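You operate a simulated robot arm through the tools that you are given. There is no shell and no other tool. Be economical: measure what you need, move in short steps, check, and stop when the job is done.

Carry out the task below with a simulated two-armed robot. There is one attempt and no reset: what you move stays moved.

JOB
Put the white mug in the rinse tank. Then open the weights drawer, fetch the green ring from the top of the repair bench and set it in the inside of the weights drawer, then shut the drawer. Do these in the order given. Set down upright: white mug.

It is judged by the outcome, as a careful person would: the job done as asked, and still so three seconds after it is handed in. It fails if anything else is knocked over, pushed out of place, dropped, spilled or broken.

ROBOT AND FRAMES
Two 7-joint arms with two-finger parallel grippers on one trunk, on a base that drives. Base frame: it is fixed to the floor where the robot stands at the start and does not move with it; the origin is under the middle of the robot, x ahead of it, y to its left, z up. Lengths are in m, angles in rad, forces in N, time in s.
The left shoulder is at the start at [0.07, 0.177, 1.007], the right one opposite. With the tool pointing down near the work surface each hand reaches from about 0.24 to 0.72 m from the robot's upright axis, wherever it stands, measured 20 degrees to its own side. Places, roughly: green ring (3x4x2 cm) [-4.5, -1.1, 0.9]; inside of the weights drawer [-2.4, 1.4, 0.7]; rinse tank [-2, 1.3, 0.7]; weights drawer [-2.4, 1.3, 0.7]. Payload 3.43 kg a hand.
The TCP of each hand is the grasp point between the finger pads, 0.03 m short of the fingertips. In the tool frame z runs along the fingers and y along their closing line. Largest opening 0.094 m; finger width 0.028, thickness 0.01; the body of the gripper, 0.05 by 0.096 m, starts 0.055 m behind the TCP.
Orientation is told as [roll, pitch, yaw] about the base's x, y, z axes, in that order, counted from this pose: with the fingers straight down and closing along the base's y, the tool's x points along the base's -x, its y along +y and its z along -z.

CONTROLS
- The arms move only by the tool arm_command. It takes "left_series", "right_series" or both (then of equal length, played together; a hand with none holds still); each is a list that holds one entry, the list of rows, each a list of 7 numbers: the turn, a rotation vector about the base's x, y, z in rad, then the shift along the base's x, y, z in m, then the opening, from 0 (shut) to 1 (fully open). In form: [[[wx, wy, wz, x, y, z, claw], ...]]. A call has 1 to 10 rows; each row is the pose to reach, as a shift and turn from the pose commanded when the call began. Rows are played at 5 a second. More than 0.05 m and 0.15 rad between two rows, or a gripper value outside its range, and nothing of the call is played. A pose out of reach is approached as far as the arm can. The call stops where the force on the tool passes 40 N (or 10 N more than at its start, if that is more) or the arm is blocked; 0.2 s more then pass. Each finger travels about 0.153 m/s and halts on what it meets, pressing with about 41 N; the grip force reading is that of the motor and also rises with nothing between the fingers. The clock runs only during rows and for 0.2 s after the last one: add rows that repeat a pose to give the fingers time. It gives the time, the measured TCP pose, the force on the tool (base axes), the opening and the grip force at its end, in the units of the frame above (readings bear some noise), with the torque about the TCP (base axes, N m) and any sound that the robot's microphone picked up, and new pictures: "show" is both (left out), scene, wrist or none (wrist: the cameras of the hands that moved).
- Cameras (640 x 400 px; columns grow to the right, rows downward): "scene" is now at [0.1427, -0.0109, 1.3488]; the picture's right is [-0.11, -0.99, 0.00], its down [-0.34, 0.04, -0.94] and it looks along [0.94, -0.11, -0.34] (base axes); focal length 272 px, centre (320, 200). "left" rides on the left gripper at [0.076, -0.014, -0.103] in its tool frame; the picture's right is [0.18, 0.98, 0.00], its down [-0.75, 0.14, -0.64] and it looks along [-0.63, 0.12, 0.77] (tool axes); focal length 243 px, centre (320, 200). "right" rides on the right gripper at [0.076, 0.014, -0.103] in its tool frame; the picture's right is [-0.18, 0.98, 0.00], its down [-0.75, -0.14, -0.64] and it looks along [-0.63, -0.12, 0.77] (tool axes); focal length 243 px, centre (320, 200). There is no depth. A picture from a camera that has moved, and an enlarged one, comes with that camera's place and axes in the base frame and with its lens.
- lift_body(by): slides the trunk up (or, below 0, down) by that many m; the arms and the scene camera ride with it, the base frame stays. It gives what a move gives, with no picture.
- roll_base(legs): drives the robot by 1 to 6 legs, each [ahead, turn to the left] in m and rad, along the robot's own axes; the way and the turn of a leg run together, so that a leg with both is an arc; at most 1.5 m and 3.142 rad a leg. The arms and the cameras ride along, it lands a little off, and it stops where it bumps. It gives what a move gives, and a new picture of the scene camera.
- aim_head(pan, tilt): turns the head with the scene camera to pan (to the left, within 1.501 rad either way) and tilt (down, from -0.506 to 1.204), counted from straight ahead of the robot. It gives what a move gives, and a new picture of the scene camera.
- zoom(camera, box): a new picture of the part [left, top, right, bottom] of that camera's present view, enlarged. It takes no simulated time.
- close_job(): hands the job in; it is judged then, once.

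Work in short steps. Places have to be worked out from the pictures, the camera data and where the tool is seen: move nearer, look again, correct. Check each grasp and each placing, and mend what went wrong. You have 165 turns and 260 pictures in all, those below and enlarged ones among them. Open the grippers and draw the arms clear of the work before you hand the job in, unless the task says otherwise; then end with one line.

The tools are called after "Emit:" as name(argument=value, ...) on one line, values as JSON. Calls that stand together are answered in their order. arm_command: Moves the arms, as the interface text tells. Its arguments: {"type":"object","properties":{"left_series":{"type":"array","items":{"type":"array","items":{"type":"array","items":{"type":"number"}}}},"right_series":{"type":"array","items":{"type":"array","items":{"type":"array","items":{"type":"number"}}}},"show":{"type":"string","enum":["both","scene","wrist","none"]}},"required":[]} The other tools are called the same way: lift_body (by) slides the trunk up or down; roll_base (legs) drives the base; aim_head (pan, tilt) turns the head that bears the scene camera; zoom (camera, box) takes an enlarged picture of a part of a camera's view; close_job () hands the job in.

At the start:

```text
time: 0.0
left_eef_pos: [0.5341, 0.2438, 1.2199]
left_ee_rot: [0.001, -0.002, 0.001]
left_force: [-0.8, 0.7, -0.4]
left_moment: [-0.01, 0.02, -0.01]
left_grip_width: 0.094
left_grip_force: 0.0
right_eef_pos: [0.3201, -0.1626, 1.2519]
right_ee_rot: [0.001, -0.002, 0.005]
right_force: [0.6, 0.4, 0.1]
right_moment: [0.03, 0.01, 0.03]
right_grip_width: 0.0939
right_grip_force: 0.1
trunk travel left (down, up): [-0.587, 0.253]
robot x, y, heading: [0.0008, -0.0022, 0.001]
head pan, tilt: [-0.112, 0.344]
```

scene: 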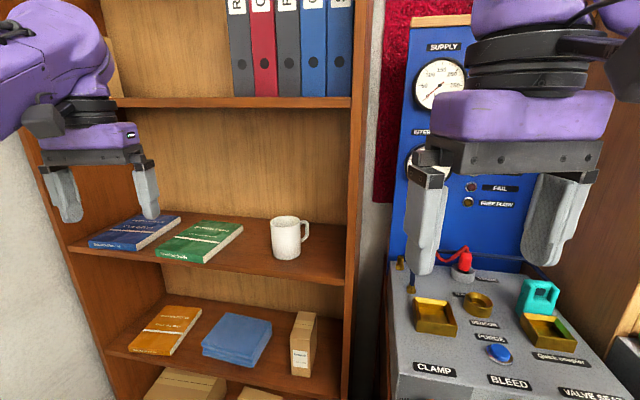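
right: 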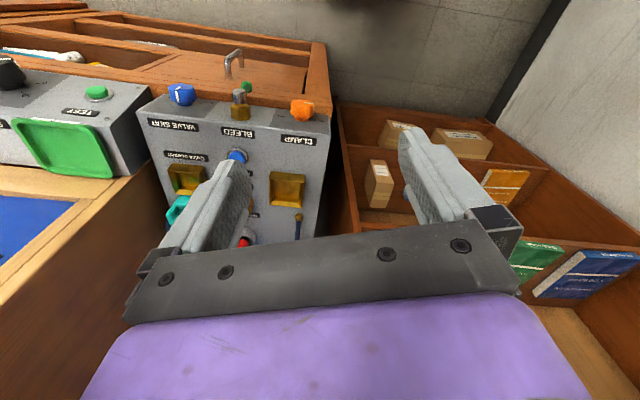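
left: 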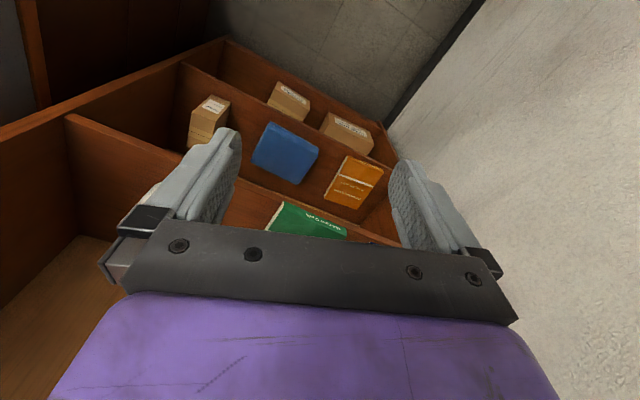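

I'll enlarge the shelf with the mug to gauge its place and its handle.

Emit:
zoom(camera="scene", box=[200, 180, 360, 300])

Emit:
aim_head(pan=0.0, tilt=0.1)

```text
3.33 times, centred on (280, 240) of scene
camera zoom: at [0.1427, -0.0109, 1.3488], right [-0.11, -0.99, 0.0], down [-0.34, 0.04, -0.94], along [0.94, -0.11, -0.34], focal length 906 px, centre (453, 67)
```

zoom: 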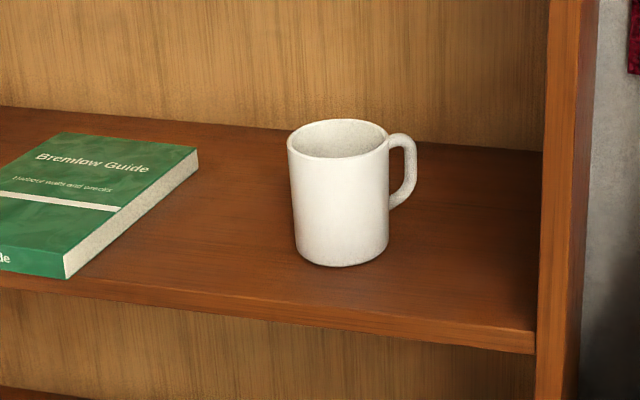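

```text
time: 0.8
left_eef_pos: [0.5338, 0.2436, 1.2199]
left_ee_rot: [0.0, -0.001, 0.0]
left_force: [-0.6, -0.4, 0.4]
left_moment: [0.02, -0.02, 0.02]
left_grip_width: 0.094
left_grip_force: 0.0
right_eef_pos: [0.3203, -0.1613, 1.2525]
right_ee_rot: [0.003, -0.001, 0.004]
right_force: [-0.1, -0.3, 0.6]
right_moment: [0.02, 0.02, -0.01]
right_grip_width: 0.0942
right_grip_force: 0.0
trunk travel left (down, up): [-0.587, 0.253]
robot x, y, heading: [0.0009, 0.0002, -0.001]
head pan, tilt: [0.0, 0.099]
camera scene: at [0.1422, -0.0005, 1.3715], right [0.0, -1.0, 0.0], down [-0.1, 0.0, -0.99], along [0.99, 0.0, -0.1], focal length 272 px, centre (320, 200)
```

scene: 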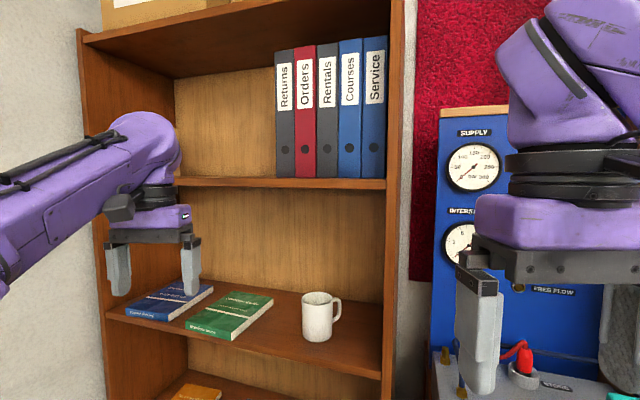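

The mug looks to be about [0.78, 0.0], standing on a board at z≈0.96, handle to the right. I tilt the left tool about 49° forward and bring it near the mug so I can measure again.

Emit:
arm_command(left_series=[[[0, -0.14, 0, 0, -0.03, 0, 1], [0, -0.28, 0, 0, -0.06, 0, 1], [0, -0.42, 0, 0, -0.09, 0, 1], [0, -0.56, 0, 0, -0.12, 0, 1], [0, -0.7, 0, 0, -0.15, -0.01, 1], [0, -0.85, 0, 0, -0.18, -0.02, 1], [0, -0.85, 0, 0, -0.2, -0.03, 1]]])

Emit:
aim_head(pan=0.0, tilt=0.4)

```text
time: 2.4
left_eef_pos: [0.5324, 0.0416, 1.1893]
left_ee_rot: [0.0, -0.853, 0.0]
left_force: [0.1, 1.0, -0.4]
left_moment: [0.03, 0.0, 0.01]
left_grip_width: 0.0941
left_grip_force: 0.1
right_eef_pos: [0.3203, -0.163, 1.2517]
right_ee_rot: [0.001, -0.002, 0.003]
right_force: [-0.1, -0.2, 0.8]
right_moment: [0.03, -0.02, -0.01]
right_grip_width: 0.094
right_grip_force: 0.0
trunk travel left (down, up): [-0.587, 0.253]
robot x, y, heading: [-0.004, -0.0022, 0.001]
head pan, tilt: [0.0, 0.099]
camera scene: at [0.1425, -0.0017, 1.3716], right [0.0, -1.0, 0.0], down [-0.1, 0.0, -0.99], along [0.99, 0.0, -0.1], focal length 272 px, centre (320, 200)
camera left: at [0.4048, 0.0281, 1.2002], right [-0.12, 0.98, -0.14], down [0.01, 0.14, 0.99], along [0.99, 0.12, -0.03], focal length 243 px, centre (320, 200)
```

scene: 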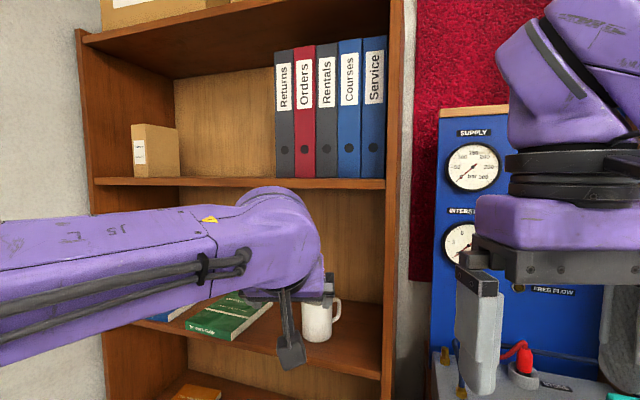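
left: 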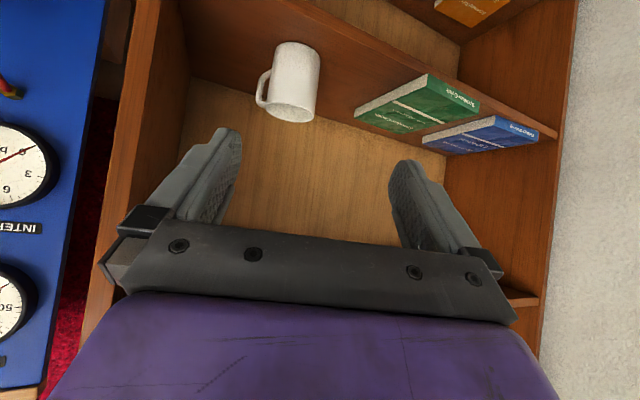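

```text
time: 3.2
left_eef_pos: [0.5329, 0.0444, 1.1898]
left_ee_rot: [0.001, -0.853, 0.002]
left_force: [0.4, -1.0, -0.5]
left_moment: [0.01, 0.0, 0.0]
left_grip_width: 0.0941
left_grip_force: 0.0
right_eef_pos: [0.3198, -0.1616, 1.2523]
right_ee_rot: [0.002, -0.003, 0.005]
right_force: [0.4, -0.9, -0.6]
right_moment: [-0.01, -0.01, -0.03]
right_grip_width: 0.0942
right_grip_force: 0.1
trunk travel left (down, up): [-0.587, 0.253]
robot x, y, heading: [0.0002, -0.0003, -0.0]
head pan, tilt: [0.0, 0.4]
camera scene: at [0.1427, -0.0002, 1.3438], right [0.0, -1.0, 0.0], down [-0.39, 0.0, -0.92], along [0.92, 0.0, -0.39], focal length 272 px, centre (320, 200)
```

scene: 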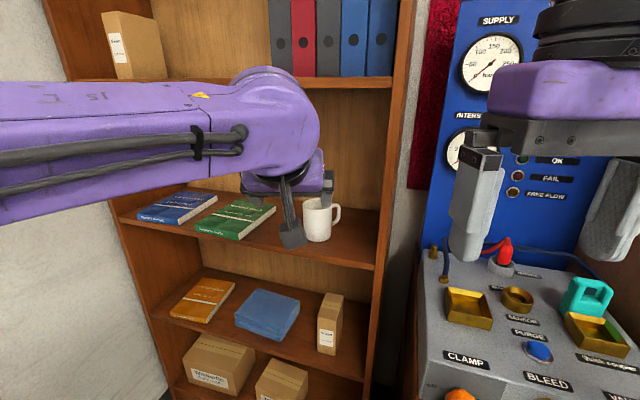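

Triangulation suggests the mug is at x≈0.8. Before driving closer I look down to check floor clearance.

Emit:
aim_head(pan=-0.3, tilt=1.1)

```text
time: 4.2
left_eef_pos: [0.5333, 0.0441, 1.1902]
left_ee_rot: [0.0, -0.853, -0.001]
left_force: [0.4, 0.1, -0.6]
left_moment: [0.02, -0.04, -0.01]
left_grip_width: 0.0939
left_grip_force: 0.0
right_eef_pos: [0.3195, -0.1612, 1.2515]
right_ee_rot: [0.001, -0.002, 0.003]
right_force: [0.3, 0.5, 0.1]
right_moment: [0.02, 0.0, 0.0]
right_grip_width: 0.0941
right_grip_force: 0.1
trunk travel left (down, up): [-0.587, 0.253]
robot x, y, heading: [0.0039, 0.0003, -0.004]
head pan, tilt: [-0.3, 1.1]
camera scene: at [0.1105, -0.0191, 1.2869], right [-0.3, -0.96, 0.0], down [-0.85, 0.26, -0.45], along [0.43, -0.13, -0.89], focal length 272 px, centre (320, 200)
```

scene: 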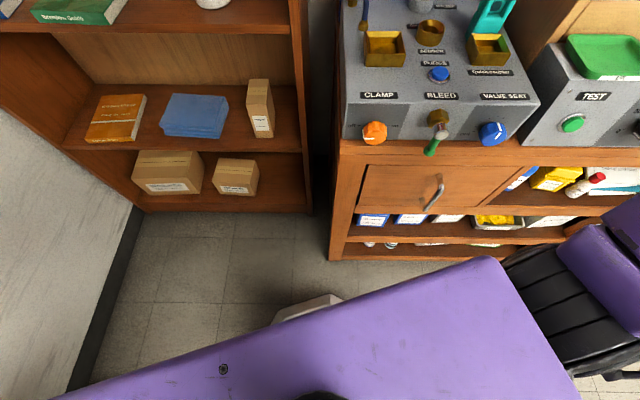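

Clearance ahead is limited, but the mug should be within reach from here. I bring the tilted hand closer for a better fix.

Emit:
arm_command(left_series=[[[0, 0, 0, 0.04, 0, -0.01, 1], [0, 0, 0, 0.08, 0, -0.02, 1], [0, 0, 0, 0.12, 0, -0.03, 1], [0, 0, 0, 0.12, 0, -0.03, 1]]], show="wrist")

Emit:
aim_head(pan=0.0, tilt=0.4)

Emit:
zoom(camera="scene", box=[240, 160, 400, 260])

```text
time: 5.2
left_eef_pos: [0.6517, 0.0435, 1.1595]
left_ee_rot: [-0.001, -0.854, 0.0]
left_force: [-0.8, 0.4, -0.1]
left_moment: [-0.02, -0.01, -0.04]
left_grip_width: 0.0939
left_grip_force: 0.0
right_eef_pos: [0.3206, -0.1615, 1.2516]
right_ee_rot: [0.002, -0.004, 0.003]
right_force: [-1.1, 0.1, 0.1]
right_moment: [0.02, 0.0, 0.0]
right_grip_width: 0.0939
right_grip_force: 0.1
trunk travel left (down, up): [-0.587, 0.253]
robot x, y, heading: [0.0011, -0.0009, -0.001]
head pan, tilt: [-0.3, 1.1]
camera left: at [0.5244, 0.0296, 1.1696], right [-0.12, 0.98, -0.14], down [0.01, 0.14, 0.99], along [0.99, 0.12, -0.03], focal length 243 px, centre (320, 200)
```

left: 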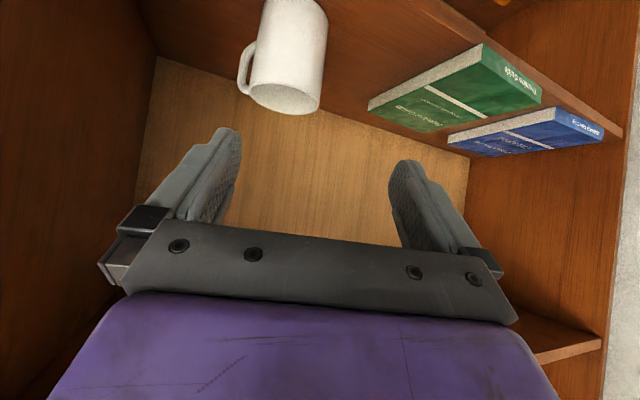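

```text
time: 6.3
left_eef_pos: [0.6513, 0.0431, 1.1595]
left_ee_rot: [-0.002, -0.852, 0.0]
left_force: [-0.1, -0.6, -0.2]
left_moment: [-0.01, -0.02, 0.0]
left_grip_width: 0.094
left_grip_force: 0.1
right_eef_pos: [0.3211, -0.1627, 1.2509]
right_ee_rot: [0.002, -0.002, 0.004]
right_force: [-0.3, 0.0, 0.6]
right_moment: [0.02, 0.0, 0.0]
right_grip_width: 0.0942
right_grip_force: 0.0
trunk travel left (down, up): [-0.587, 0.253]
robot x, y, heading: [0.0019, -0.0024, 0.002]
head pan, tilt: [0.0, 0.4]
camera scene: at [0.1427, -0.0005, 1.3436], right [0.0, -1.0, 0.0], down [-0.39, 0.0, -0.92], along [0.92, 0.0, -0.39], focal length 272 px, centre (320, 200)
```

scene: 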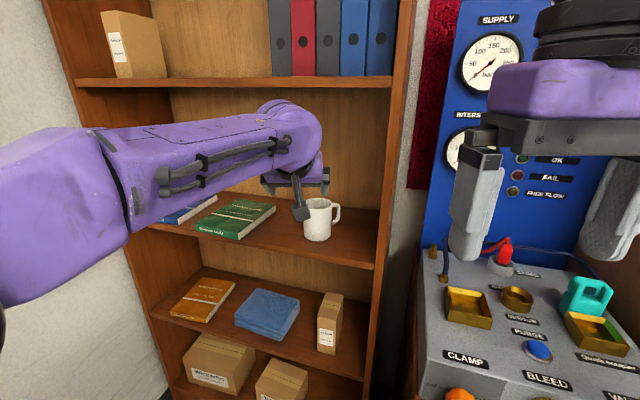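

```text
4.00 times, centred on (320, 210) of scene
camera zoom: at [0.1427, -0.0005, 1.3436], right [0.0, -1.0, 0.0], down [-0.39, 0.0, -0.92], along [0.92, 0.0, -0.39], focal length 1087 px, centre (320, 160)
```

zoom: 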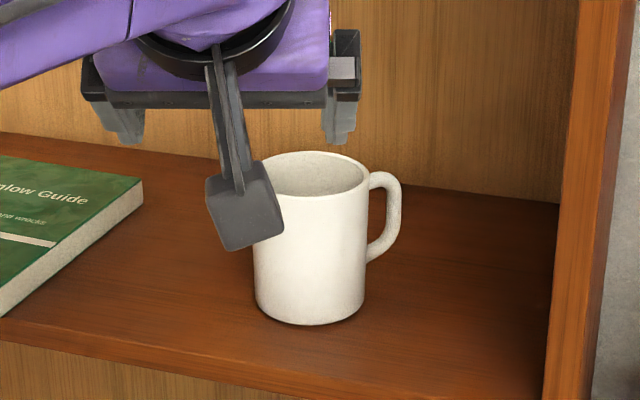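

Depth is still poorly determined, so I lower and shift the hand for a better baseline.

Emit:
arm_command(left_series=[[[0, 0, 0, -0.04, 0.02, -0.02, 1], [0, 0, 0, -0.05, 0.05, -0.05, 1], [0, 0, 0, -0.05, 0.08, -0.085, 1], [0, 0, 0, -0.05, 0.1, -0.12, 1], [0, 0, 0, -0.05, 0.1, -0.12, 1]]], show="wrist")

Emit:
zoom(camera="left", box=[160, 0, 400, 150])

Emit:
zoom(camera="scene", box=[240, 160, 400, 260])

```text
time: 7.5
left_eef_pos: [0.607, 0.1441, 1.0388]
left_ee_rot: [-0.002, -0.853, 0.001]
left_force: [-0.5, -0.5, -0.1]
left_moment: [-0.01, 0.03, -0.01]
left_grip_width: 0.0938
left_grip_force: 0.0
right_eef_pos: [0.3195, -0.1634, 1.2527]
right_ee_rot: [0.001, 0.0, 0.004]
right_force: [0.4, -0.4, 0.8]
right_moment: [-0.01, -0.02, -0.03]
right_grip_width: 0.094
right_grip_force: 0.1
trunk travel left (down, up): [-0.587, 0.253]
robot x, y, heading: [0.0005, -0.0003, -0.001]
head pan, tilt: [0.0, 0.4]
camera left: at [0.4793, 0.1295, 1.0499], right [-0.12, 0.98, -0.14], down [0.01, 0.14, 0.99], along [0.99, 0.12, -0.03], focal length 243 px, centre (320, 200)
```

left: 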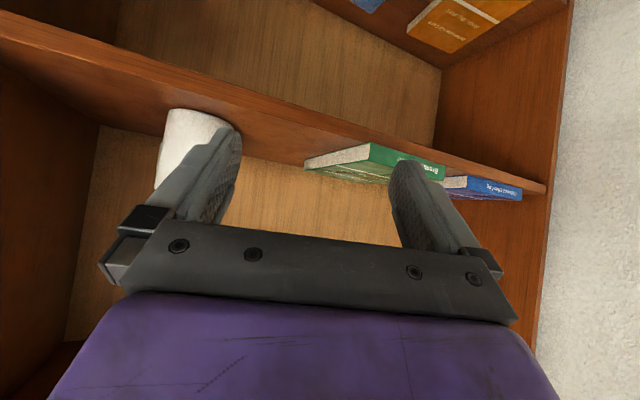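

```text
2.67 times, centred on (280, 75) of left
camera zoom: at [0.4793, 0.1295, 1.0499], right [-0.12, 0.98, -0.14], down [0.01, 0.14, 0.99], along [0.99, 0.12, -0.03], focal length 647 px, centre (427, 533)
```

zoom: 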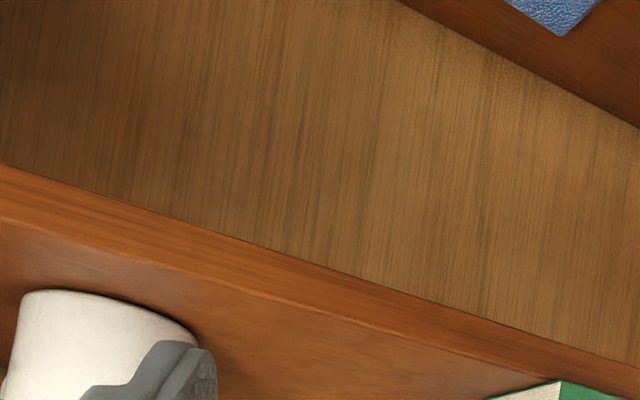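

```text
4.00 times, centred on (320, 210) of scene
camera zoom: at [0.1429, -0.0004, 1.3437], right [0.0, -1.0, 0.0], down [-0.39, 0.0, -0.92], along [0.92, 0.0, -0.39], focal length 1087 px, centre (320, 160)
```

zoom: 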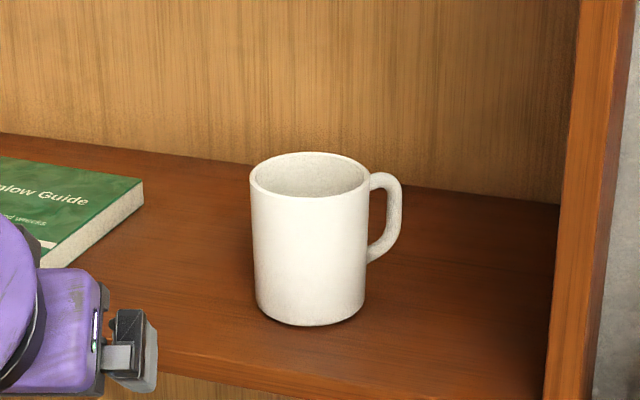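

Two views agree: mug base centre [0.792, 0.006, 0.963], rim at z≈1.058, radius ≈0.038. I'll pinch its left wall (y≈0.042) with one finger inside, first moving to a pose just above it at a tilt of 0.6 rad and half opening.

Emit:
arm_command(left_series=[[[0, 0.05, 0, 0, -0.02, 0.04, 0.9], [0, 0.1, 0, 0, -0.05, 0.08, 0.8], [0, 0.15, 0, 0.02, -0.08, 0.1, 0.7], [0, 0.2, 0, 0.06, -0.102, 0.1, 0.6], [0, 0.25, 0, 0.1, -0.102, 0.09, 0.55], [0, 0.25, 0, 0.126, -0.102, 0.08, 0.55], [0, 0.25, 0, 0.126, -0.102, 0.08, 0.55]]])

Emit:
zoom(camera="scene", box=[240, 140, 400, 240])

```text
time: 9.1
left_eef_pos: [0.71, 0.0505, 1.1188]
left_ee_rot: [0.002, -0.602, 0.0]
left_force: [-0.2, -0.6, -0.3]
left_moment: [0.0, 0.02, 0.02]
left_grip_width: 0.0518
left_grip_force: 0.0
left hand out of reach, approached as far as the arm can: row 5, 6, 7
right_eef_pos: [0.3198, -0.1627, 1.2523]
right_ee_rot: [0.002, -0.004, 0.004]
right_force: [0.4, -0.6, -0.8]
right_moment: [-0.02, -0.02, -0.01]
right_grip_width: 0.0941
right_grip_force: 0.1
trunk travel left (down, up): [-0.587, 0.253]
robot x, y, heading: [0.0015, -0.0009, -0.0]
head pan, tilt: [0.0, 0.4]
camera scene: at [0.1424, -0.001, 1.3437], right [0.0, -1.0, 0.0], down [-0.39, 0.0, -0.92], along [0.92, 0.0, -0.39], focal length 272 px, centre (320, 200)
camera left: at [0.5877, 0.0356, 1.1595], right [-0.15, 0.98, -0.1], down [0.26, 0.14, 0.96], along [0.95, 0.12, -0.27], focal length 243 px, centre (320, 200)
```

scene: 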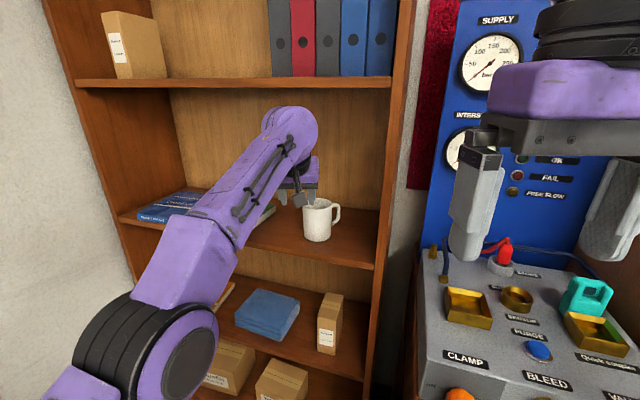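
left: 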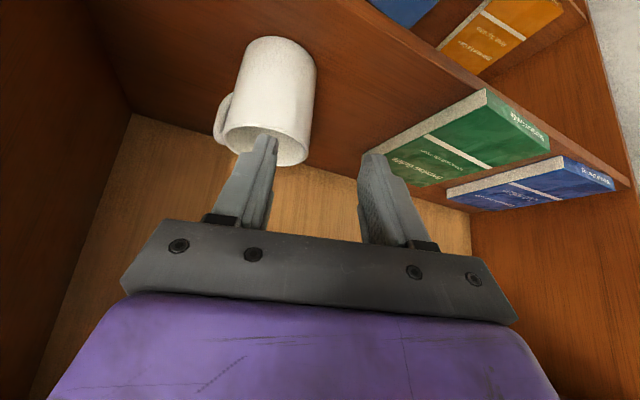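

```text
4.00 times, centred on (320, 190) of scene
camera zoom: at [0.1424, -0.001, 1.3437], right [0.0, -1.0, 0.0], down [-0.39, 0.0, -0.92], along [0.92, 0.0, -0.39], focal length 1087 px, centre (320, 240)
```

zoom: 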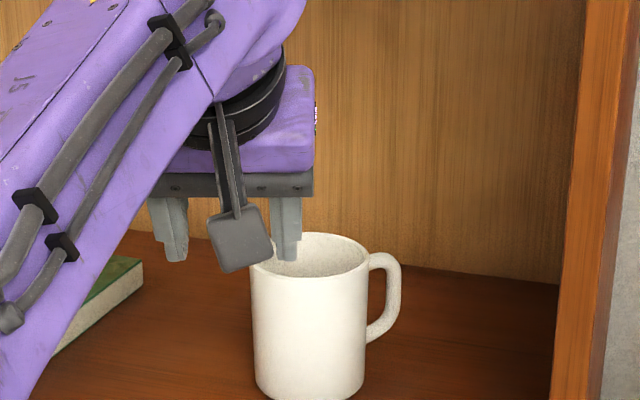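

It runs out of reach by about 3 cm, so I back the hand off a little and drive 8 cm ahead.

Emit:
arm_command(left_series=[[[0, 0, 0, -0.05, 0, 0.02, 0.55], [0, 0, 0, -0.09, 0, 0.04, 0.55], [0, 0, 0, -0.09, 0, 0.04, 0.55]]], show="none")

Emit:
roll_base(legs=[[0.08, 0]])

Emit:
zoom(camera="scene", box=[240, 160, 400, 260])

```text
refused: row 1 steps farther than a row can; nothing moved
```

```text
time: 10.2
left_eef_pos: [0.7882, 0.0505, 1.119]
left_ee_rot: [0.0, -0.603, 0.002]
left_force: [0.3, 0.0, -0.9]
left_moment: [-0.03, 0.01, -0.03]
left_grip_width: 0.0517
left_grip_force: 0.2
right_eef_pos: [0.3998, -0.1615, 1.2513]
right_ee_rot: [0.002, -0.002, 0.004]
right_force: [0.6, -0.3, -1.0]
right_moment: [0.03, 0.05, 0.02]
right_grip_width: 0.0942
right_grip_force: 0.0
trunk travel left (down, up): [-0.587, 0.253]
robot x, y, heading: [0.0817, -0.0029, 0.005]
head pan, tilt: [0.0, 0.4]
camera scene: at [0.2222, -0.0004, 1.3437], right [0.0, -1.0, 0.0], down [-0.39, 0.0, -0.92], along [0.92, 0.0, -0.39], focal length 272 px, centre (320, 200)
```

scene: 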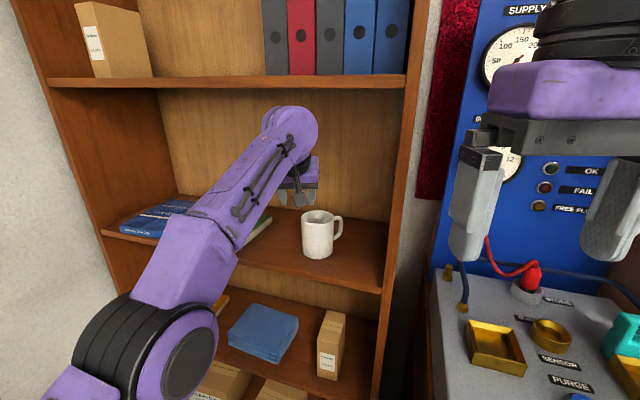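

```text
4.00 times, centred on (320, 210) of scene
camera zoom: at [0.2222, -0.0004, 1.3437], right [0.0, -1.0, 0.0], down [-0.39, 0.0, -0.92], along [0.92, 0.0, -0.39], focal length 1087 px, centre (320, 160)
```

zoom: 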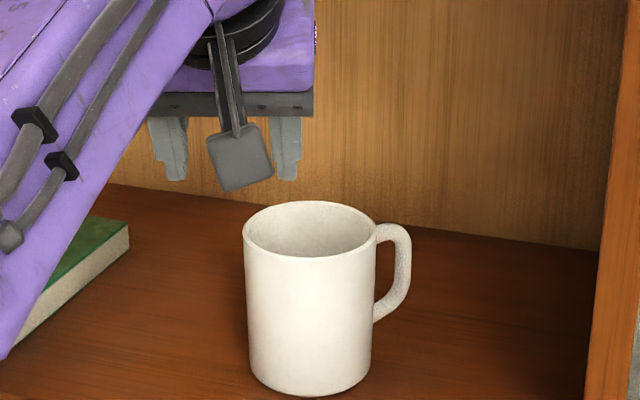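

Driven safely; the mug fix holds (rim [0.792, 0.006, 1.058]). I back the hand to its pre-grasp pose.

Emit:
arm_command(left_series=[[[0, 0, 0, -0.04, 0, 0, 0.55], [0, 0, 0, -0.06, 0, 0, 0.55], [0, 0, 0, -0.06, 0, 0, 0.55]]], show="wrist")

```text
time: 11.0
left_eef_pos: [0.769, 0.0343, 1.1411]
left_ee_rot: [0.001, -0.6, 0.003]
left_force: [-0.3, -0.2, 0.2]
left_moment: [-0.02, 0.04, -0.02]
left_grip_width: 0.0518
left_grip_force: 0.1
left hand out of reach, approached as far as the arm can: row 1, 2, 3
right_eef_pos: [0.3986, -0.1601, 1.2521]
right_ee_rot: [0.004, -0.001, 0.004]
right_force: [0.0, 0.6, 0.3]
right_moment: [-0.02, -0.03, 0.0]
right_grip_width: 0.0939
right_grip_force: 0.0
trunk travel left (down, up): [-0.587, 0.253]
robot x, y, heading: [0.0797, -0.0014, 0.005]
head pan, tilt: [0.0, 0.4]
camera left: at [0.6472, 0.0199, 1.1818], right [-0.15, 0.98, -0.1], down [0.26, 0.14, 0.96], along [0.95, 0.12, -0.27], focal length 243 px, centre (320, 200)
```

left: 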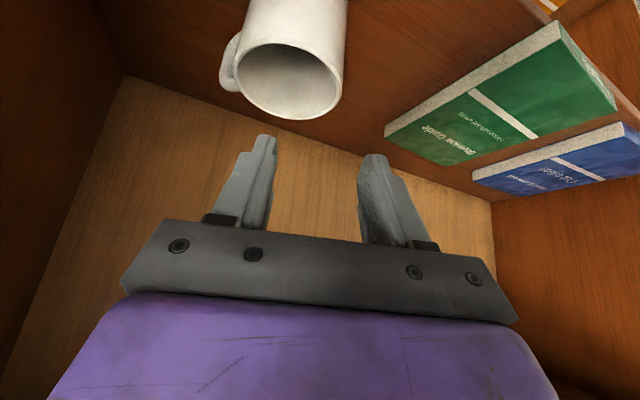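

The reach limit seems related to the high wrist, so I'll withdraw the hand from the shelf, raise the trunk, and come back in.

Emit:
arm_command(left_series=[[[0, 0, 0, -0.045, 0, 0, 0.55], [0, 0, 0, -0.09, 0, 0, 0.55], [0, 0, 0, -0.135, 0, 0, 0.55], [0, 0, 0, -0.18, 0, 0, 0.55], [0, 0, 0, -0.18, 0, 0, 0.55]]], show="none")

Emit:
lift_body(by=0.15)

```text
time: 12.4
left_eef_pos: [0.7163, 0.0157, 1.1799]
left_ee_rot: [0.006, -0.538, 0.035]
left_force: [-1.5, -0.3, -0.2]
left_moment: [0.01, 0.03, -0.02]
left_grip_width: 0.0518
left_grip_force: 0.2
left hand out of reach, approached as far as the arm can: row 1, 2, 3, 4, 5
right_eef_pos: [0.4, -0.1625, 1.2522]
right_ee_rot: [0.003, -0.002, 0.004]
right_force: [0.4, 0.4, 0.8]
right_moment: [-0.01, 0.01, -0.03]
right_grip_width: 0.094
right_grip_force: 0.1
trunk travel left (down, up): [-0.587, 0.253]
robot x, y, heading: [0.0799, 0.001, 0.001]
head pan, tilt: [0.0, 0.4]
stopped in row 5 (left hand): the arm was blocked; the commanded pose is now the measured one
```

```text
time: 13.2
left_eef_pos: [0.7184, 0.0156, 1.2342]
left_ee_rot: [0.015, -0.522, 0.028]
left_force: [-0.2, -0.5, -0.5]
left_moment: [-0.02, -0.02, -0.01]
left_grip_width: 0.0516
left_grip_force: 0.1
right_eef_pos: [0.3996, -0.1617, 1.3141]
right_ee_rot: [0.001, -0.002, 0.003]
right_force: [0.6, -0.1, 0.1]
right_moment: [-0.01, -0.01, 0.01]
right_grip_width: 0.0941
right_grip_force: 0.1
trunk travel left (down, up): [-0.647, 0.193]
robot x, y, heading: [0.0779, 0.0002, -0.0]
head pan, tilt: [0.0, 0.4]
stopped: the force on the tool passed its limit at 83 N (the readings are from after the stop); the commanded pose is now the measured one
```

The hand had not retracted and touched the upper board. I lower the trunk back at once and look.

Emit:
lift_body(by=-0.05)

Emit:
aim_head(pan=0.1, tilt=0.25)

```text
time: 14.2
left_eef_pos: [0.7183, 0.0134, 1.1839]
left_ee_rot: [0.014, -0.524, 0.025]
left_force: [-0.4, -1.2, -0.3]
left_moment: [0.0, 0.0, 0.03]
left_grip_width: 0.0517
left_grip_force: 0.1
right_eef_pos: [0.3989, -0.1611, 1.2615]
right_ee_rot: [0.001, -0.003, 0.004]
right_force: [-0.9, -0.3, 0.1]
right_moment: [0.01, -0.03, 0.01]
right_grip_width: 0.094
right_grip_force: 0.1
trunk travel left (down, up): [-0.597, 0.243]
robot x, y, heading: [0.0786, 0.0012, -0.0]
head pan, tilt: [0.0, 0.4]
```

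```text
time: 14.8
left_eef_pos: [0.7176, 0.014, 1.1835]
left_ee_rot: [0.014, -0.523, 0.025]
left_force: [0.1, -0.1, -0.4]
left_moment: [0.01, 0.03, -0.02]
left_grip_width: 0.0519
left_grip_force: 0.1
right_eef_pos: [0.3997, -0.1616, 1.261]
right_ee_rot: [0.002, -0.001, 0.005]
right_force: [0.6, -0.6, 0.4]
right_moment: [-0.01, -0.01, 0.0]
right_grip_width: 0.094
right_grip_force: 0.0
trunk travel left (down, up): [-0.597, 0.243]
robot x, y, heading: [0.0796, -0.0045, 0.001]
head pan, tilt: [0.099, 0.25]
camera scene: at [0.2223, 0.009, 1.3674], right [0.1, -0.99, 0.0], down [-0.25, -0.02, -0.97], along [0.96, 0.1, -0.25], focal length 272 px, centre (320, 200)
```

scene: 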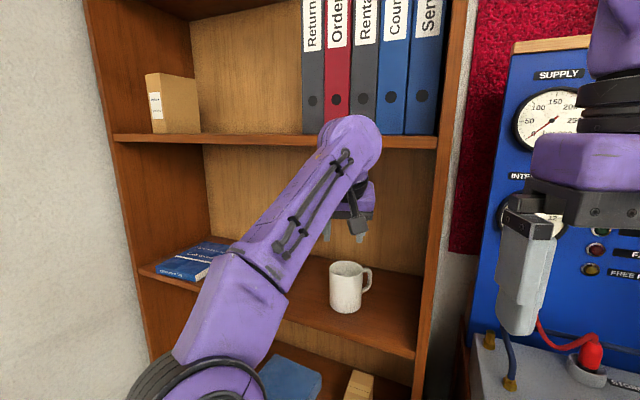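

Nothing is displaced. The cleanest way out is to back the base straight away by 0.2 m with the arm held as it is.

Emit:
roll_base(legs=[[-0.2, 0]])

```text
time: 16.4
left_eef_pos: [0.5209, 0.0126, 1.1833]
left_ee_rot: [0.013, -0.524, 0.023]
left_force: [0.2, 0.0, -0.1]
left_moment: [0.03, 0.01, -0.03]
left_grip_width: 0.0517
left_grip_force: 0.0
right_eef_pos: [0.2026, -0.1618, 1.263]
right_ee_rot: [0.003, 0.0, -0.001]
right_force: [-0.8, -0.1, 0.2]
right_moment: [0.01, -0.04, -0.03]
right_grip_width: 0.0942
right_grip_force: 0.1
trunk travel left (down, up): [-0.597, 0.243]
robot x, y, heading: [-0.1191, -0.0039, -0.001]
head pan, tilt: [0.099, 0.25]
camera scene: at [0.0252, 0.0085, 1.3674], right [0.1, -1.0, 0.0], down [-0.25, -0.02, -0.97], along [0.96, 0.09, -0.25], focal length 272 px, centre (320, 200)
```

scene: 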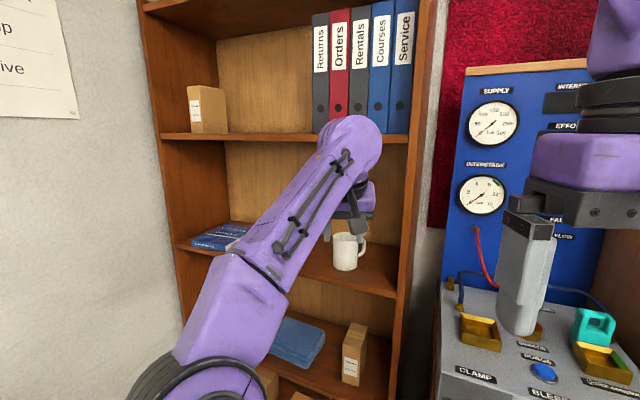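

The hand is clear now. From here I can rehearse the grasp pose in free air: trunk up 0.12, then the hand to the same pose relative to the robot.

Emit:
lift_body(by=0.12)

Emit:
arm_command(left_series=[[[0, -0.02, -0.01, 0, 0.02, -0.04, 0.55], [0, -0.04, -0.02, 0.02, 0.03, -0.08, 0.55], [-0.01, -0.06, -0.02, 0.04, 0.03, -0.12, 0.55], [-0.01, -0.08, -0.02, 0.06, 0.03, -0.15, 0.55], [-0.01, -0.08, -0.02, 0.06, 0.03, -0.19, 0.55], [-0.01, -0.08, -0.02, 0.06, 0.03, -0.235, 0.55], [-0.01, -0.08, -0.02, 0.06, 0.03, -0.235, 0.55]]], show="scene")

```text
time: 17.9
left_eef_pos: [0.5219, 0.0127, 1.3027]
left_ee_rot: [0.016, -0.523, 0.023]
left_force: [0.1, -0.2, -1.3]
left_moment: [0.0, -0.01, -0.03]
left_grip_width: 0.0517
left_grip_force: 0.1
right_eef_pos: [0.202, -0.1637, 1.3818]
right_ee_rot: [0.003, -0.002, 0.0]
right_force: [-0.7, -0.7, -0.1]
right_moment: [-0.01, 0.02, -0.05]
right_grip_width: 0.0942
right_grip_force: 0.0
trunk travel left (down, up): [-0.717, 0.123]
robot x, y, heading: [-0.1175, 0.0035, -0.003]
head pan, tilt: [0.099, 0.25]
```

```text
time: 19.5
left_eef_pos: [0.6352, 0.0234, 1.0769]
left_ee_rot: [0.001, -0.603, 0.009]
left_force: [-0.2, 0.2, -1.1]
left_moment: [-0.03, 0.0, -0.03]
left_grip_width: 0.0516
left_grip_force: 0.1
left hand out of reach, approached as far as the arm can: row 1, 2, 3, 4, 5, 6, 7
right_eef_pos: [0.202, -0.1622, 1.381]
right_ee_rot: [0.002, -0.004, 0.001]
right_force: [0.1, -0.2, 0.5]
right_moment: [-0.02, -0.01, -0.01]
right_grip_width: 0.0941
right_grip_force: 0.1
trunk travel left (down, up): [-0.717, 0.123]
robot x, y, heading: [-0.1173, 0.0011, -0.003]
head pan, tilt: [0.099, 0.25]
camera scene: at [0.0245, 0.0087, 1.4875], right [0.1, -1.0, 0.0], down [-0.25, -0.02, -0.97], along [0.96, 0.09, -0.25], focal length 272 px, centre (320, 200)
```

scene: 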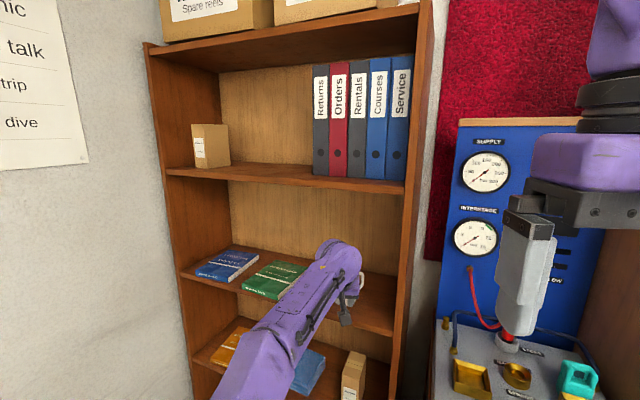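

The arm seems stuck at a joint limit in this elbow posture. I move the hand left and back to let it unwind.

Emit:
arm_command(left_series=[[[0, 0, 0, -0.03, 0.035, 0.02, 0.55], [0, 0, 0, -0.06, 0.07, 0.04, 0.55], [0, 0, 0, -0.09, 0.105, 0.06, 0.55], [0, 0, 0, -0.12, 0.14, 0.08, 0.55], [0, 0, 0, -0.15, 0.175, 0.1, 0.55], [0, 0, 0, -0.18, 0.21, 0.12, 0.55], [0, 0, 0, -0.18, 0.21, 0.12, 0.55]]], show="scene")

```text
refused: row 1 steps farther than a row can; nothing moved
```

One step was a hair too long; I shorten it.

Emit:
arm_command(left_series=[[[0, 0, 0, -0.025, 0.03, 0.015, 0.55], [0, 0, 0, -0.05, 0.06, 0.03, 0.55], [0, 0, 0, -0.08, 0.09, 0.045, 0.55], [0, 0, 0, -0.11, 0.12, 0.06, 0.55], [0, 0, 0, -0.14, 0.15, 0.08, 0.55], [0, 0, 0, -0.17, 0.18, 0.1, 0.55], [0, 0, 0, -0.17, 0.2, 0.12, 0.55], [0, 0, 0, -0.17, 0.2, 0.12, 0.55]]], show="scene")

```text
time: 21.3
left_eef_pos: [0.6124, 0.2086, 1.2702]
left_ee_rot: [0.003, -0.601, 0.009]
left_force: [0.4, 0.1, -0.1]
left_moment: [0.03, 0.01, 0.02]
left_grip_width: 0.0516
left_grip_force: 0.0
left hand out of reach, approached as far as the arm can: row 1, 2, 3, 4, 5, 6, 7, 8
right_eef_pos: [0.2023, -0.1642, 1.3825]
right_ee_rot: [0.001, -0.002, 0.0]
right_force: [0.7, -0.5, 0.3]
right_moment: [0.01, 0.01, 0.02]
right_grip_width: 0.094
right_grip_force: 0.1
trunk travel left (down, up): [-0.717, 0.123]
robot x, y, heading: [-0.1179, 0.0023, 0.003]
head pan, tilt: [0.099, 0.25]
camera scene: at [0.0256, 0.0078, 1.4874], right [0.1, -1.0, 0.0], down [-0.25, -0.02, -0.97], along [0.96, 0.09, -0.25], focal length 272 px, centre (320, 200)
```

scene: 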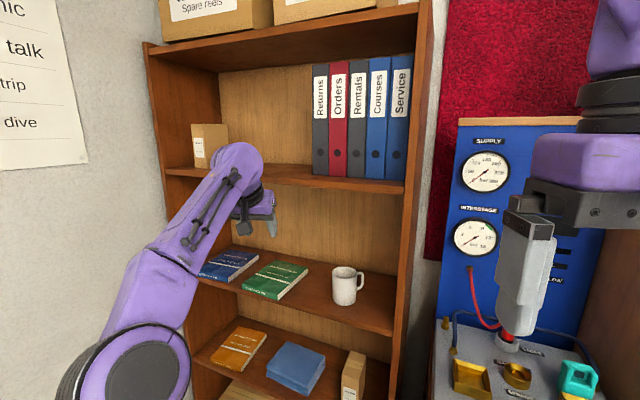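

The low elbow limits the wrist. I raise the trunk the rest of the way so the arm can work downward, then lower the hand.

Emit:
lift_body(by=0.12)

Emit:
arm_command(left_series=[[[0, 0, 0, 0, 0.0, -0.04, 0.55], [0, 0, 0, 0, 0, -0.08, 0.55], [0, 0, 0, 0, 0, -0.12, 0.55], [0, 0, 0, 0, 0, -0.16, 0.55], [0, 0, 0, 0, 0, -0.2, 0.55], [0, 0, 0, 0, 0, -0.24, 0.55], [0, 0, 0, 0, 0, -0.28, 0.55], [0, 0, 0, 0, 0, -0.28, 0.55]]], show="scene")

```text
time: 22.8
left_eef_pos: [0.6131, 0.2103, 1.39]
left_ee_rot: [0.003, -0.601, 0.009]
left_force: [0.1, 0.3, -0.1]
left_moment: [-0.02, -0.02, -0.01]
left_grip_width: 0.0517
left_grip_force: 0.0
right_eef_pos: [0.2021, -0.1623, 1.5024]
right_ee_rot: [0.002, -0.003, 0.0]
right_force: [-0.9, 0.1, -0.7]
right_moment: [0.0, 0.0, 0.0]
right_grip_width: 0.094
right_grip_force: 0.1
trunk travel left (down, up): [-0.837, 0.003]
robot x, y, heading: [-0.1183, -0.0003, 0.001]
head pan, tilt: [0.099, 0.25]
```

```text
time: 24.6
left_eef_pos: [0.6842, 0.2121, 1.1109]
left_ee_rot: [0.002, -0.601, 0.009]
left_force: [-0.4, -0.8, -0.3]
left_moment: [0.0, 0.0, -0.02]
left_grip_width: 0.0519
left_grip_force: 0.1
left hand out of reach, approached as far as the arm can: row 1, 2, 3, 4, 5, 6, 7, 8
right_eef_pos: [0.2019, -0.1632, 1.5013]
right_ee_rot: [0.002, -0.001, -0.001]
right_force: [1.3, 0.7, 0.0]
right_moment: [-0.01, 0.02, 0.0]
right_grip_width: 0.0942
right_grip_force: 0.1
trunk travel left (down, up): [-0.837, 0.003]
robot x, y, heading: [-0.1197, 0.0007, 0.002]
head pan, tilt: [0.099, 0.25]
camera scene: at [0.0252, 0.0089, 1.6074], right [0.1, -1.0, 0.0], down [-0.25, -0.02, -0.97], along [0.96, 0.09, -0.25], focal length 272 px, centre (320, 200)
```

scene: 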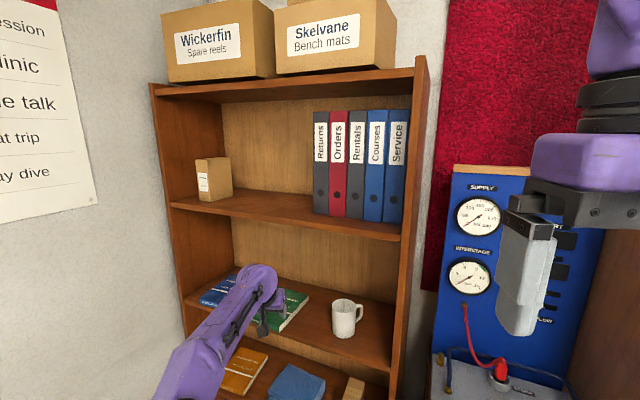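

It still can't retract in this posture. I tilt the tool towards horizontal to relieve the wrist while pulling back.

Emit:
arm_command(left_series=[[[0, -0.14, 0, -0.02, 0, 0, 0.55], [0, -0.28, 0, -0.04, 0, 0, 0.55], [0, -0.42, 0, -0.06, 0, 0, 0.55], [0, -0.56, 0, -0.1, 0, 0, 0.55], [0, -0.7, 0, -0.14, 0, 0, 0.55], [0, -0.7, 0, -0.18, 0, 0, 0.55], [0, -0.7, 0, -0.22, 0, 0, 0.55], [0, -0.7, 0, -0.22, 0, 0, 0.55]]], show="scene")

```text
time: 26.4
left_eef_pos: [0.7323, 0.1651, 1.0383]
left_ee_rot: [-0.02, -1.302, 0.026]
left_force: [-0.1, 0.0, -0.7]
left_moment: [0.0, -0.01, 0.02]
left_grip_width: 0.0518
left_grip_force: 0.1
left hand out of reach, approached as far as the arm can: row 1, 2, 3, 4, 5, 6, 7, 8
right_eef_pos: [0.2023, -0.1617, 1.502]
right_ee_rot: [0.002, -0.002, 0.0]
right_force: [-0.1, 0.3, -0.1]
right_moment: [0.01, 0.02, -0.03]
right_grip_width: 0.0941
right_grip_force: 0.1
trunk travel left (down, up): [-0.837, 0.003]
robot x, y, heading: [-0.1177, -0.0007, -0.002]
head pan, tilt: [0.099, 0.25]
camera scene: at [0.0253, 0.0092, 1.6074], right [0.1, -1.0, 0.0], down [-0.25, -0.02, -0.97], along [0.96, 0.09, -0.25], focal length 272 px, centre (320, 200)
```

scene: 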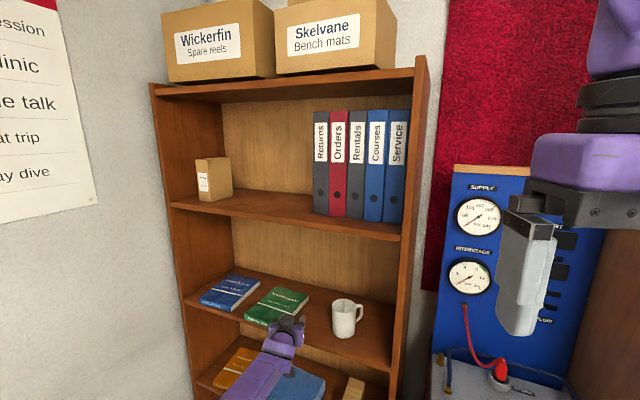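

I look down-left at the arm to understand its posture.

Emit:
aim_head(pan=0.6, tilt=0.9)

```text
time: 27.5
left_eef_pos: [0.7332, 0.166, 1.0399]
left_ee_rot: [-0.022, -1.303, 0.029]
left_force: [-0.2, -0.1, 0.6]
left_moment: [0.02, 0.0, -0.02]
left_grip_width: 0.0519
left_grip_force: 0.0
right_eef_pos: [0.2021, -0.1612, 1.5022]
right_ee_rot: [0.001, -0.002, 0.001]
right_force: [-0.5, 0.3, 0.0]
right_moment: [0.04, 0.0, 0.01]
right_grip_width: 0.0941
right_grip_force: 0.0
trunk travel left (down, up): [-0.837, 0.003]
robot x, y, heading: [-0.1178, 0.0026, -0.0]
head pan, tilt: [0.6, 0.901]
camera scene: at [-0.0053, 0.0419, 1.5505], right [0.56, -0.83, 0.0], down [-0.65, -0.44, -0.62], along [0.51, 0.35, -0.78], focal length 272 px, centre (320, 200)
```

scene: 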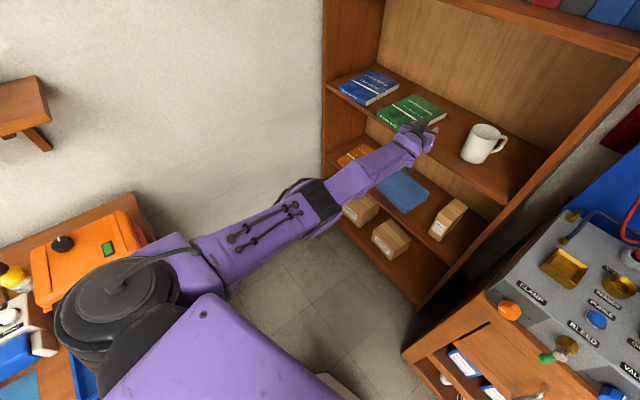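

The elbow has folded out low and to the left. I try to unwind it by raising the hand and rotating the tool back to pointing down, as at the start.

Emit:
arm_command(left_series=[[[0, 0, 0, 0, 0.03, 0.04, 0.55], [0, 0.14, 0, 0, 0.05, 0.08, 0.55], [0, 0.28, 0, 0, 0.05, 0.12, 0.55], [0, 0.42, 0, 0, 0.05, 0.12, 0.55], [0, 0.56, 0, 0, 0.05, 0.12, 0.55], [0, 0.7, 0, 0, 0.05, 0.12, 0.55], [0, 0.84, 0, 0, 0.05, 0.12, 0.55], [0, 0.98, 0, 0, 0.05, 0.12, 0.55], [0, 1.12, 0, 0, 0.05, 0.12, 0.55], [0, 1.26, 0, 0, 0.05, 0.12, 0.55]]], show="scene")

```text
time: 29.7
left_eef_pos: [0.5918, 0.2243, 1.1253]
left_ee_rot: [0.003, -0.091, 0.007]
left_force: [-0.7, 0.7, 0.3]
left_moment: [-0.05, 0.04, 0.0]
left_grip_width: 0.0517
left_grip_force: 0.1
left hand out of reach, approached as far as the arm can: row 1, 2, 3, 4, 5, 6, 7, 8, 9, 10
right_eef_pos: [0.201, -0.1593, 1.502]
right_ee_rot: [0.0, -0.003, 0.002]
right_force: [-0.8, 0.2, -0.3]
right_moment: [-0.05, 0.02, -0.02]
right_grip_width: 0.0938
right_grip_force: 0.1
trunk travel left (down, up): [-0.837, 0.003]
robot x, y, heading: [-0.117, 0.0001, 0.003]
head pan, tilt: [0.6, 0.901]
camera scene: at [-0.0056, 0.0451, 1.5504], right [0.56, -0.83, 0.0], down [-0.65, -0.44, -0.62], along [0.51, 0.35, -0.78], focal length 272 px, centre (320, 200)
```

scene: 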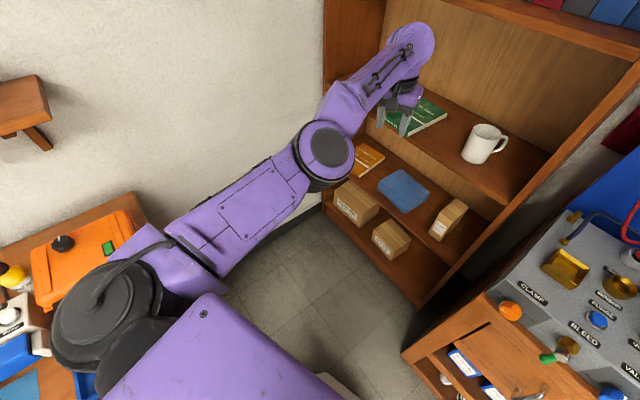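

The left elbow has flipped under. I'll park that arm by letting it sink into its natural elbow-down posture, and use the right arm for the work.

Emit:
arm_command(left_series=[[[0, 0, 0, 0, 0, -0.05, 0.55], [0, 0, 0, 0, 0, -0.1, 0.55], [0, 0, 0, 0, 0, -0.15, 0.55], [0, 0, 0, 0, 0, -0.2, 0.55], [0, 0, 0, 0, 0, -0.25, 0.55], [0, 0, 0, 0, 0, -0.3, 0.55], [0, 0, 0, 0, 0, -0.35, 0.55], [0, 0, 0, 0, 0, -0.4, 0.55], [0, 0, 0, 0, 0, -0.45, 0.55], [0, 0, 0, 0, 0, -0.45, 0.55]]], show="scene")

```text
time: 31.9
left_eef_pos: [0.5003, 0.2176, 0.7343]
left_ee_rot: [0.007, -0.094, 0.008]
left_force: [0.6, 0.4, -0.2]
left_moment: [0.03, 0.01, -0.02]
left_grip_width: 0.0516
left_grip_force: 0.1
left hand out of reach, approached as far as the arm can: row 4, 5, 6, 7, 8, 9, 10
right_eef_pos: [0.2018, -0.1651, 1.5023]
right_ee_rot: [0.002, -0.001, -0.001]
right_force: [-1.2, -0.4, -0.5]
right_moment: [0.04, 0.0, 0.02]
right_grip_width: 0.0941
right_grip_force: 0.1
trunk travel left (down, up): [-0.837, 0.003]
robot x, y, heading: [-0.1198, -0.001, -0.002]
head pan, tilt: [0.6, 0.901]
camera scene: at [-0.0057, 0.0394, 1.5506], right [0.56, -0.83, 0.0], down [-0.65, -0.44, -0.62], along [0.51, 0.35, -0.78], focal length 272 px, centre (320, 200)
```

scene: 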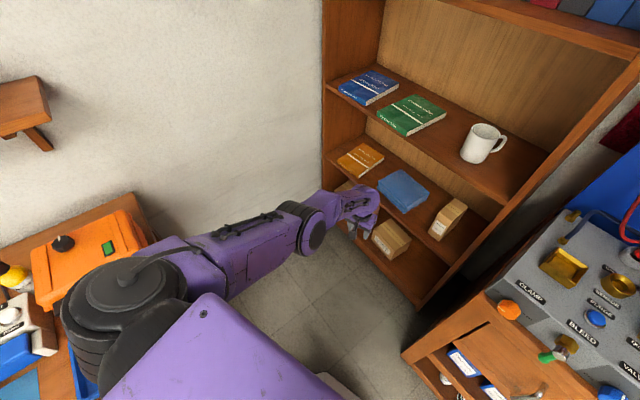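

Rows 1–3 (z≈1.1, x≈0.39) were within reach, so the arm does recover there. I go back up to that height.

Emit:
arm_command(left_series=[[[0, 0, 0, 0, 0, 0.05, 0.55], [0, 0, 0, 0, 0, 0.1, 0.55], [0, 0, 0, 0, 0, 0.15, 0.55], [0, 0, 0, 0, 0, 0.2, 0.55], [0, 0, 0, 0, 0, 0.25, 0.55], [0, 0, 0, 0, 0, 0.3, 0.55], [0, 0, 0, 0, 0, 0.33, 0.55], [0, 0, 0, 0, 0, 0.33, 0.55]]], show="scene")

```text
time: 33.7
left_eef_pos: [0.5015, 0.2192, 1.0653]
left_ee_rot: [0.005, -0.094, 0.008]
left_force: [1.2, -0.5, -0.4]
left_moment: [-0.01, 0.04, 0.03]
left_grip_width: 0.0515
left_grip_force: 0.0
right_eef_pos: [0.2025, -0.1629, 1.5029]
right_ee_rot: [0.002, -0.002, 0.0]
right_force: [0.6, 0.8, 0.0]
right_moment: [-0.05, -0.01, 0.0]
right_grip_width: 0.0941
right_grip_force: 0.1
trunk travel left (down, up): [-0.837, 0.003]
robot x, y, heading: [-0.1189, 0.0011, -0.003]
head pan, tilt: [0.6, 0.901]
camera scene: at [-0.0051, 0.042, 1.5504], right [0.56, -0.83, 0.0], down [-0.65, -0.44, -0.62], along [0.51, 0.35, -0.78], focal length 272 px, centre (320, 200)
```

scene: 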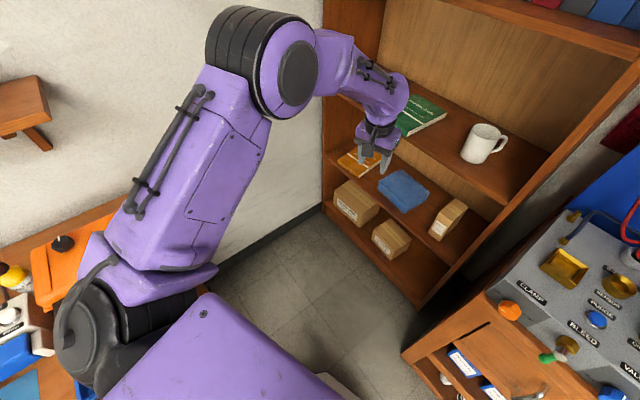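

The left elbow is up again and everything is in reach. I rehearse the grasp orientation here in free air.

Emit:
arm_command(left_series=[[[0, -0.1, 0, 0.015, -0.035, 0, 0.55], [0, -0.2, 0, 0.03, -0.07, 0, 0.55], [0, -0.3, 0, 0.045, -0.105, 0, 0.55], [0, -0.4, 0, 0.06, -0.14, 0, 0.55], [0, -0.5, 0, 0.08, -0.177, 0, 0.55], [0, -0.5, 0, 0.08, -0.177, 0, 0.55]]], show="scene")

```text
time: 35.1
left_eef_pos: [0.5826, 0.0481, 1.066]
left_ee_rot: [-0.003, -0.594, 0.017]
left_force: [-0.8, 0.0, -0.1]
left_moment: [-0.01, 0.04, -0.02]
left_grip_width: 0.0518
left_grip_force: 0.1
right_eef_pos: [0.2023, -0.1614, 1.5012]
right_ee_rot: [0.001, -0.001, 0.001]
right_force: [0.1, 0.0, -0.1]
right_moment: [-0.02, 0.02, 0.03]
right_grip_width: 0.0939
right_grip_force: 0.1
trunk travel left (down, up): [-0.837, 0.003]
robot x, y, heading: [-0.1152, 0.0008, -0.011]
head pan, tilt: [0.6, 0.901]
camera scene: at [-0.0053, 0.0431, 1.5504], right [0.56, -0.83, 0.0], down [-0.65, -0.44, -0.62], along [0.51, 0.35, -0.78], focal length 272 px, centre (320, 200)
```

scene: 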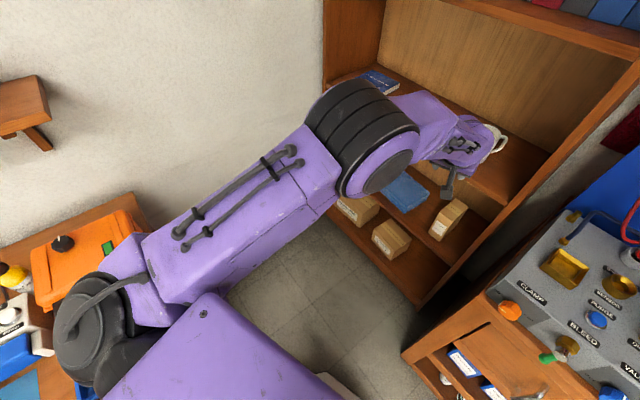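

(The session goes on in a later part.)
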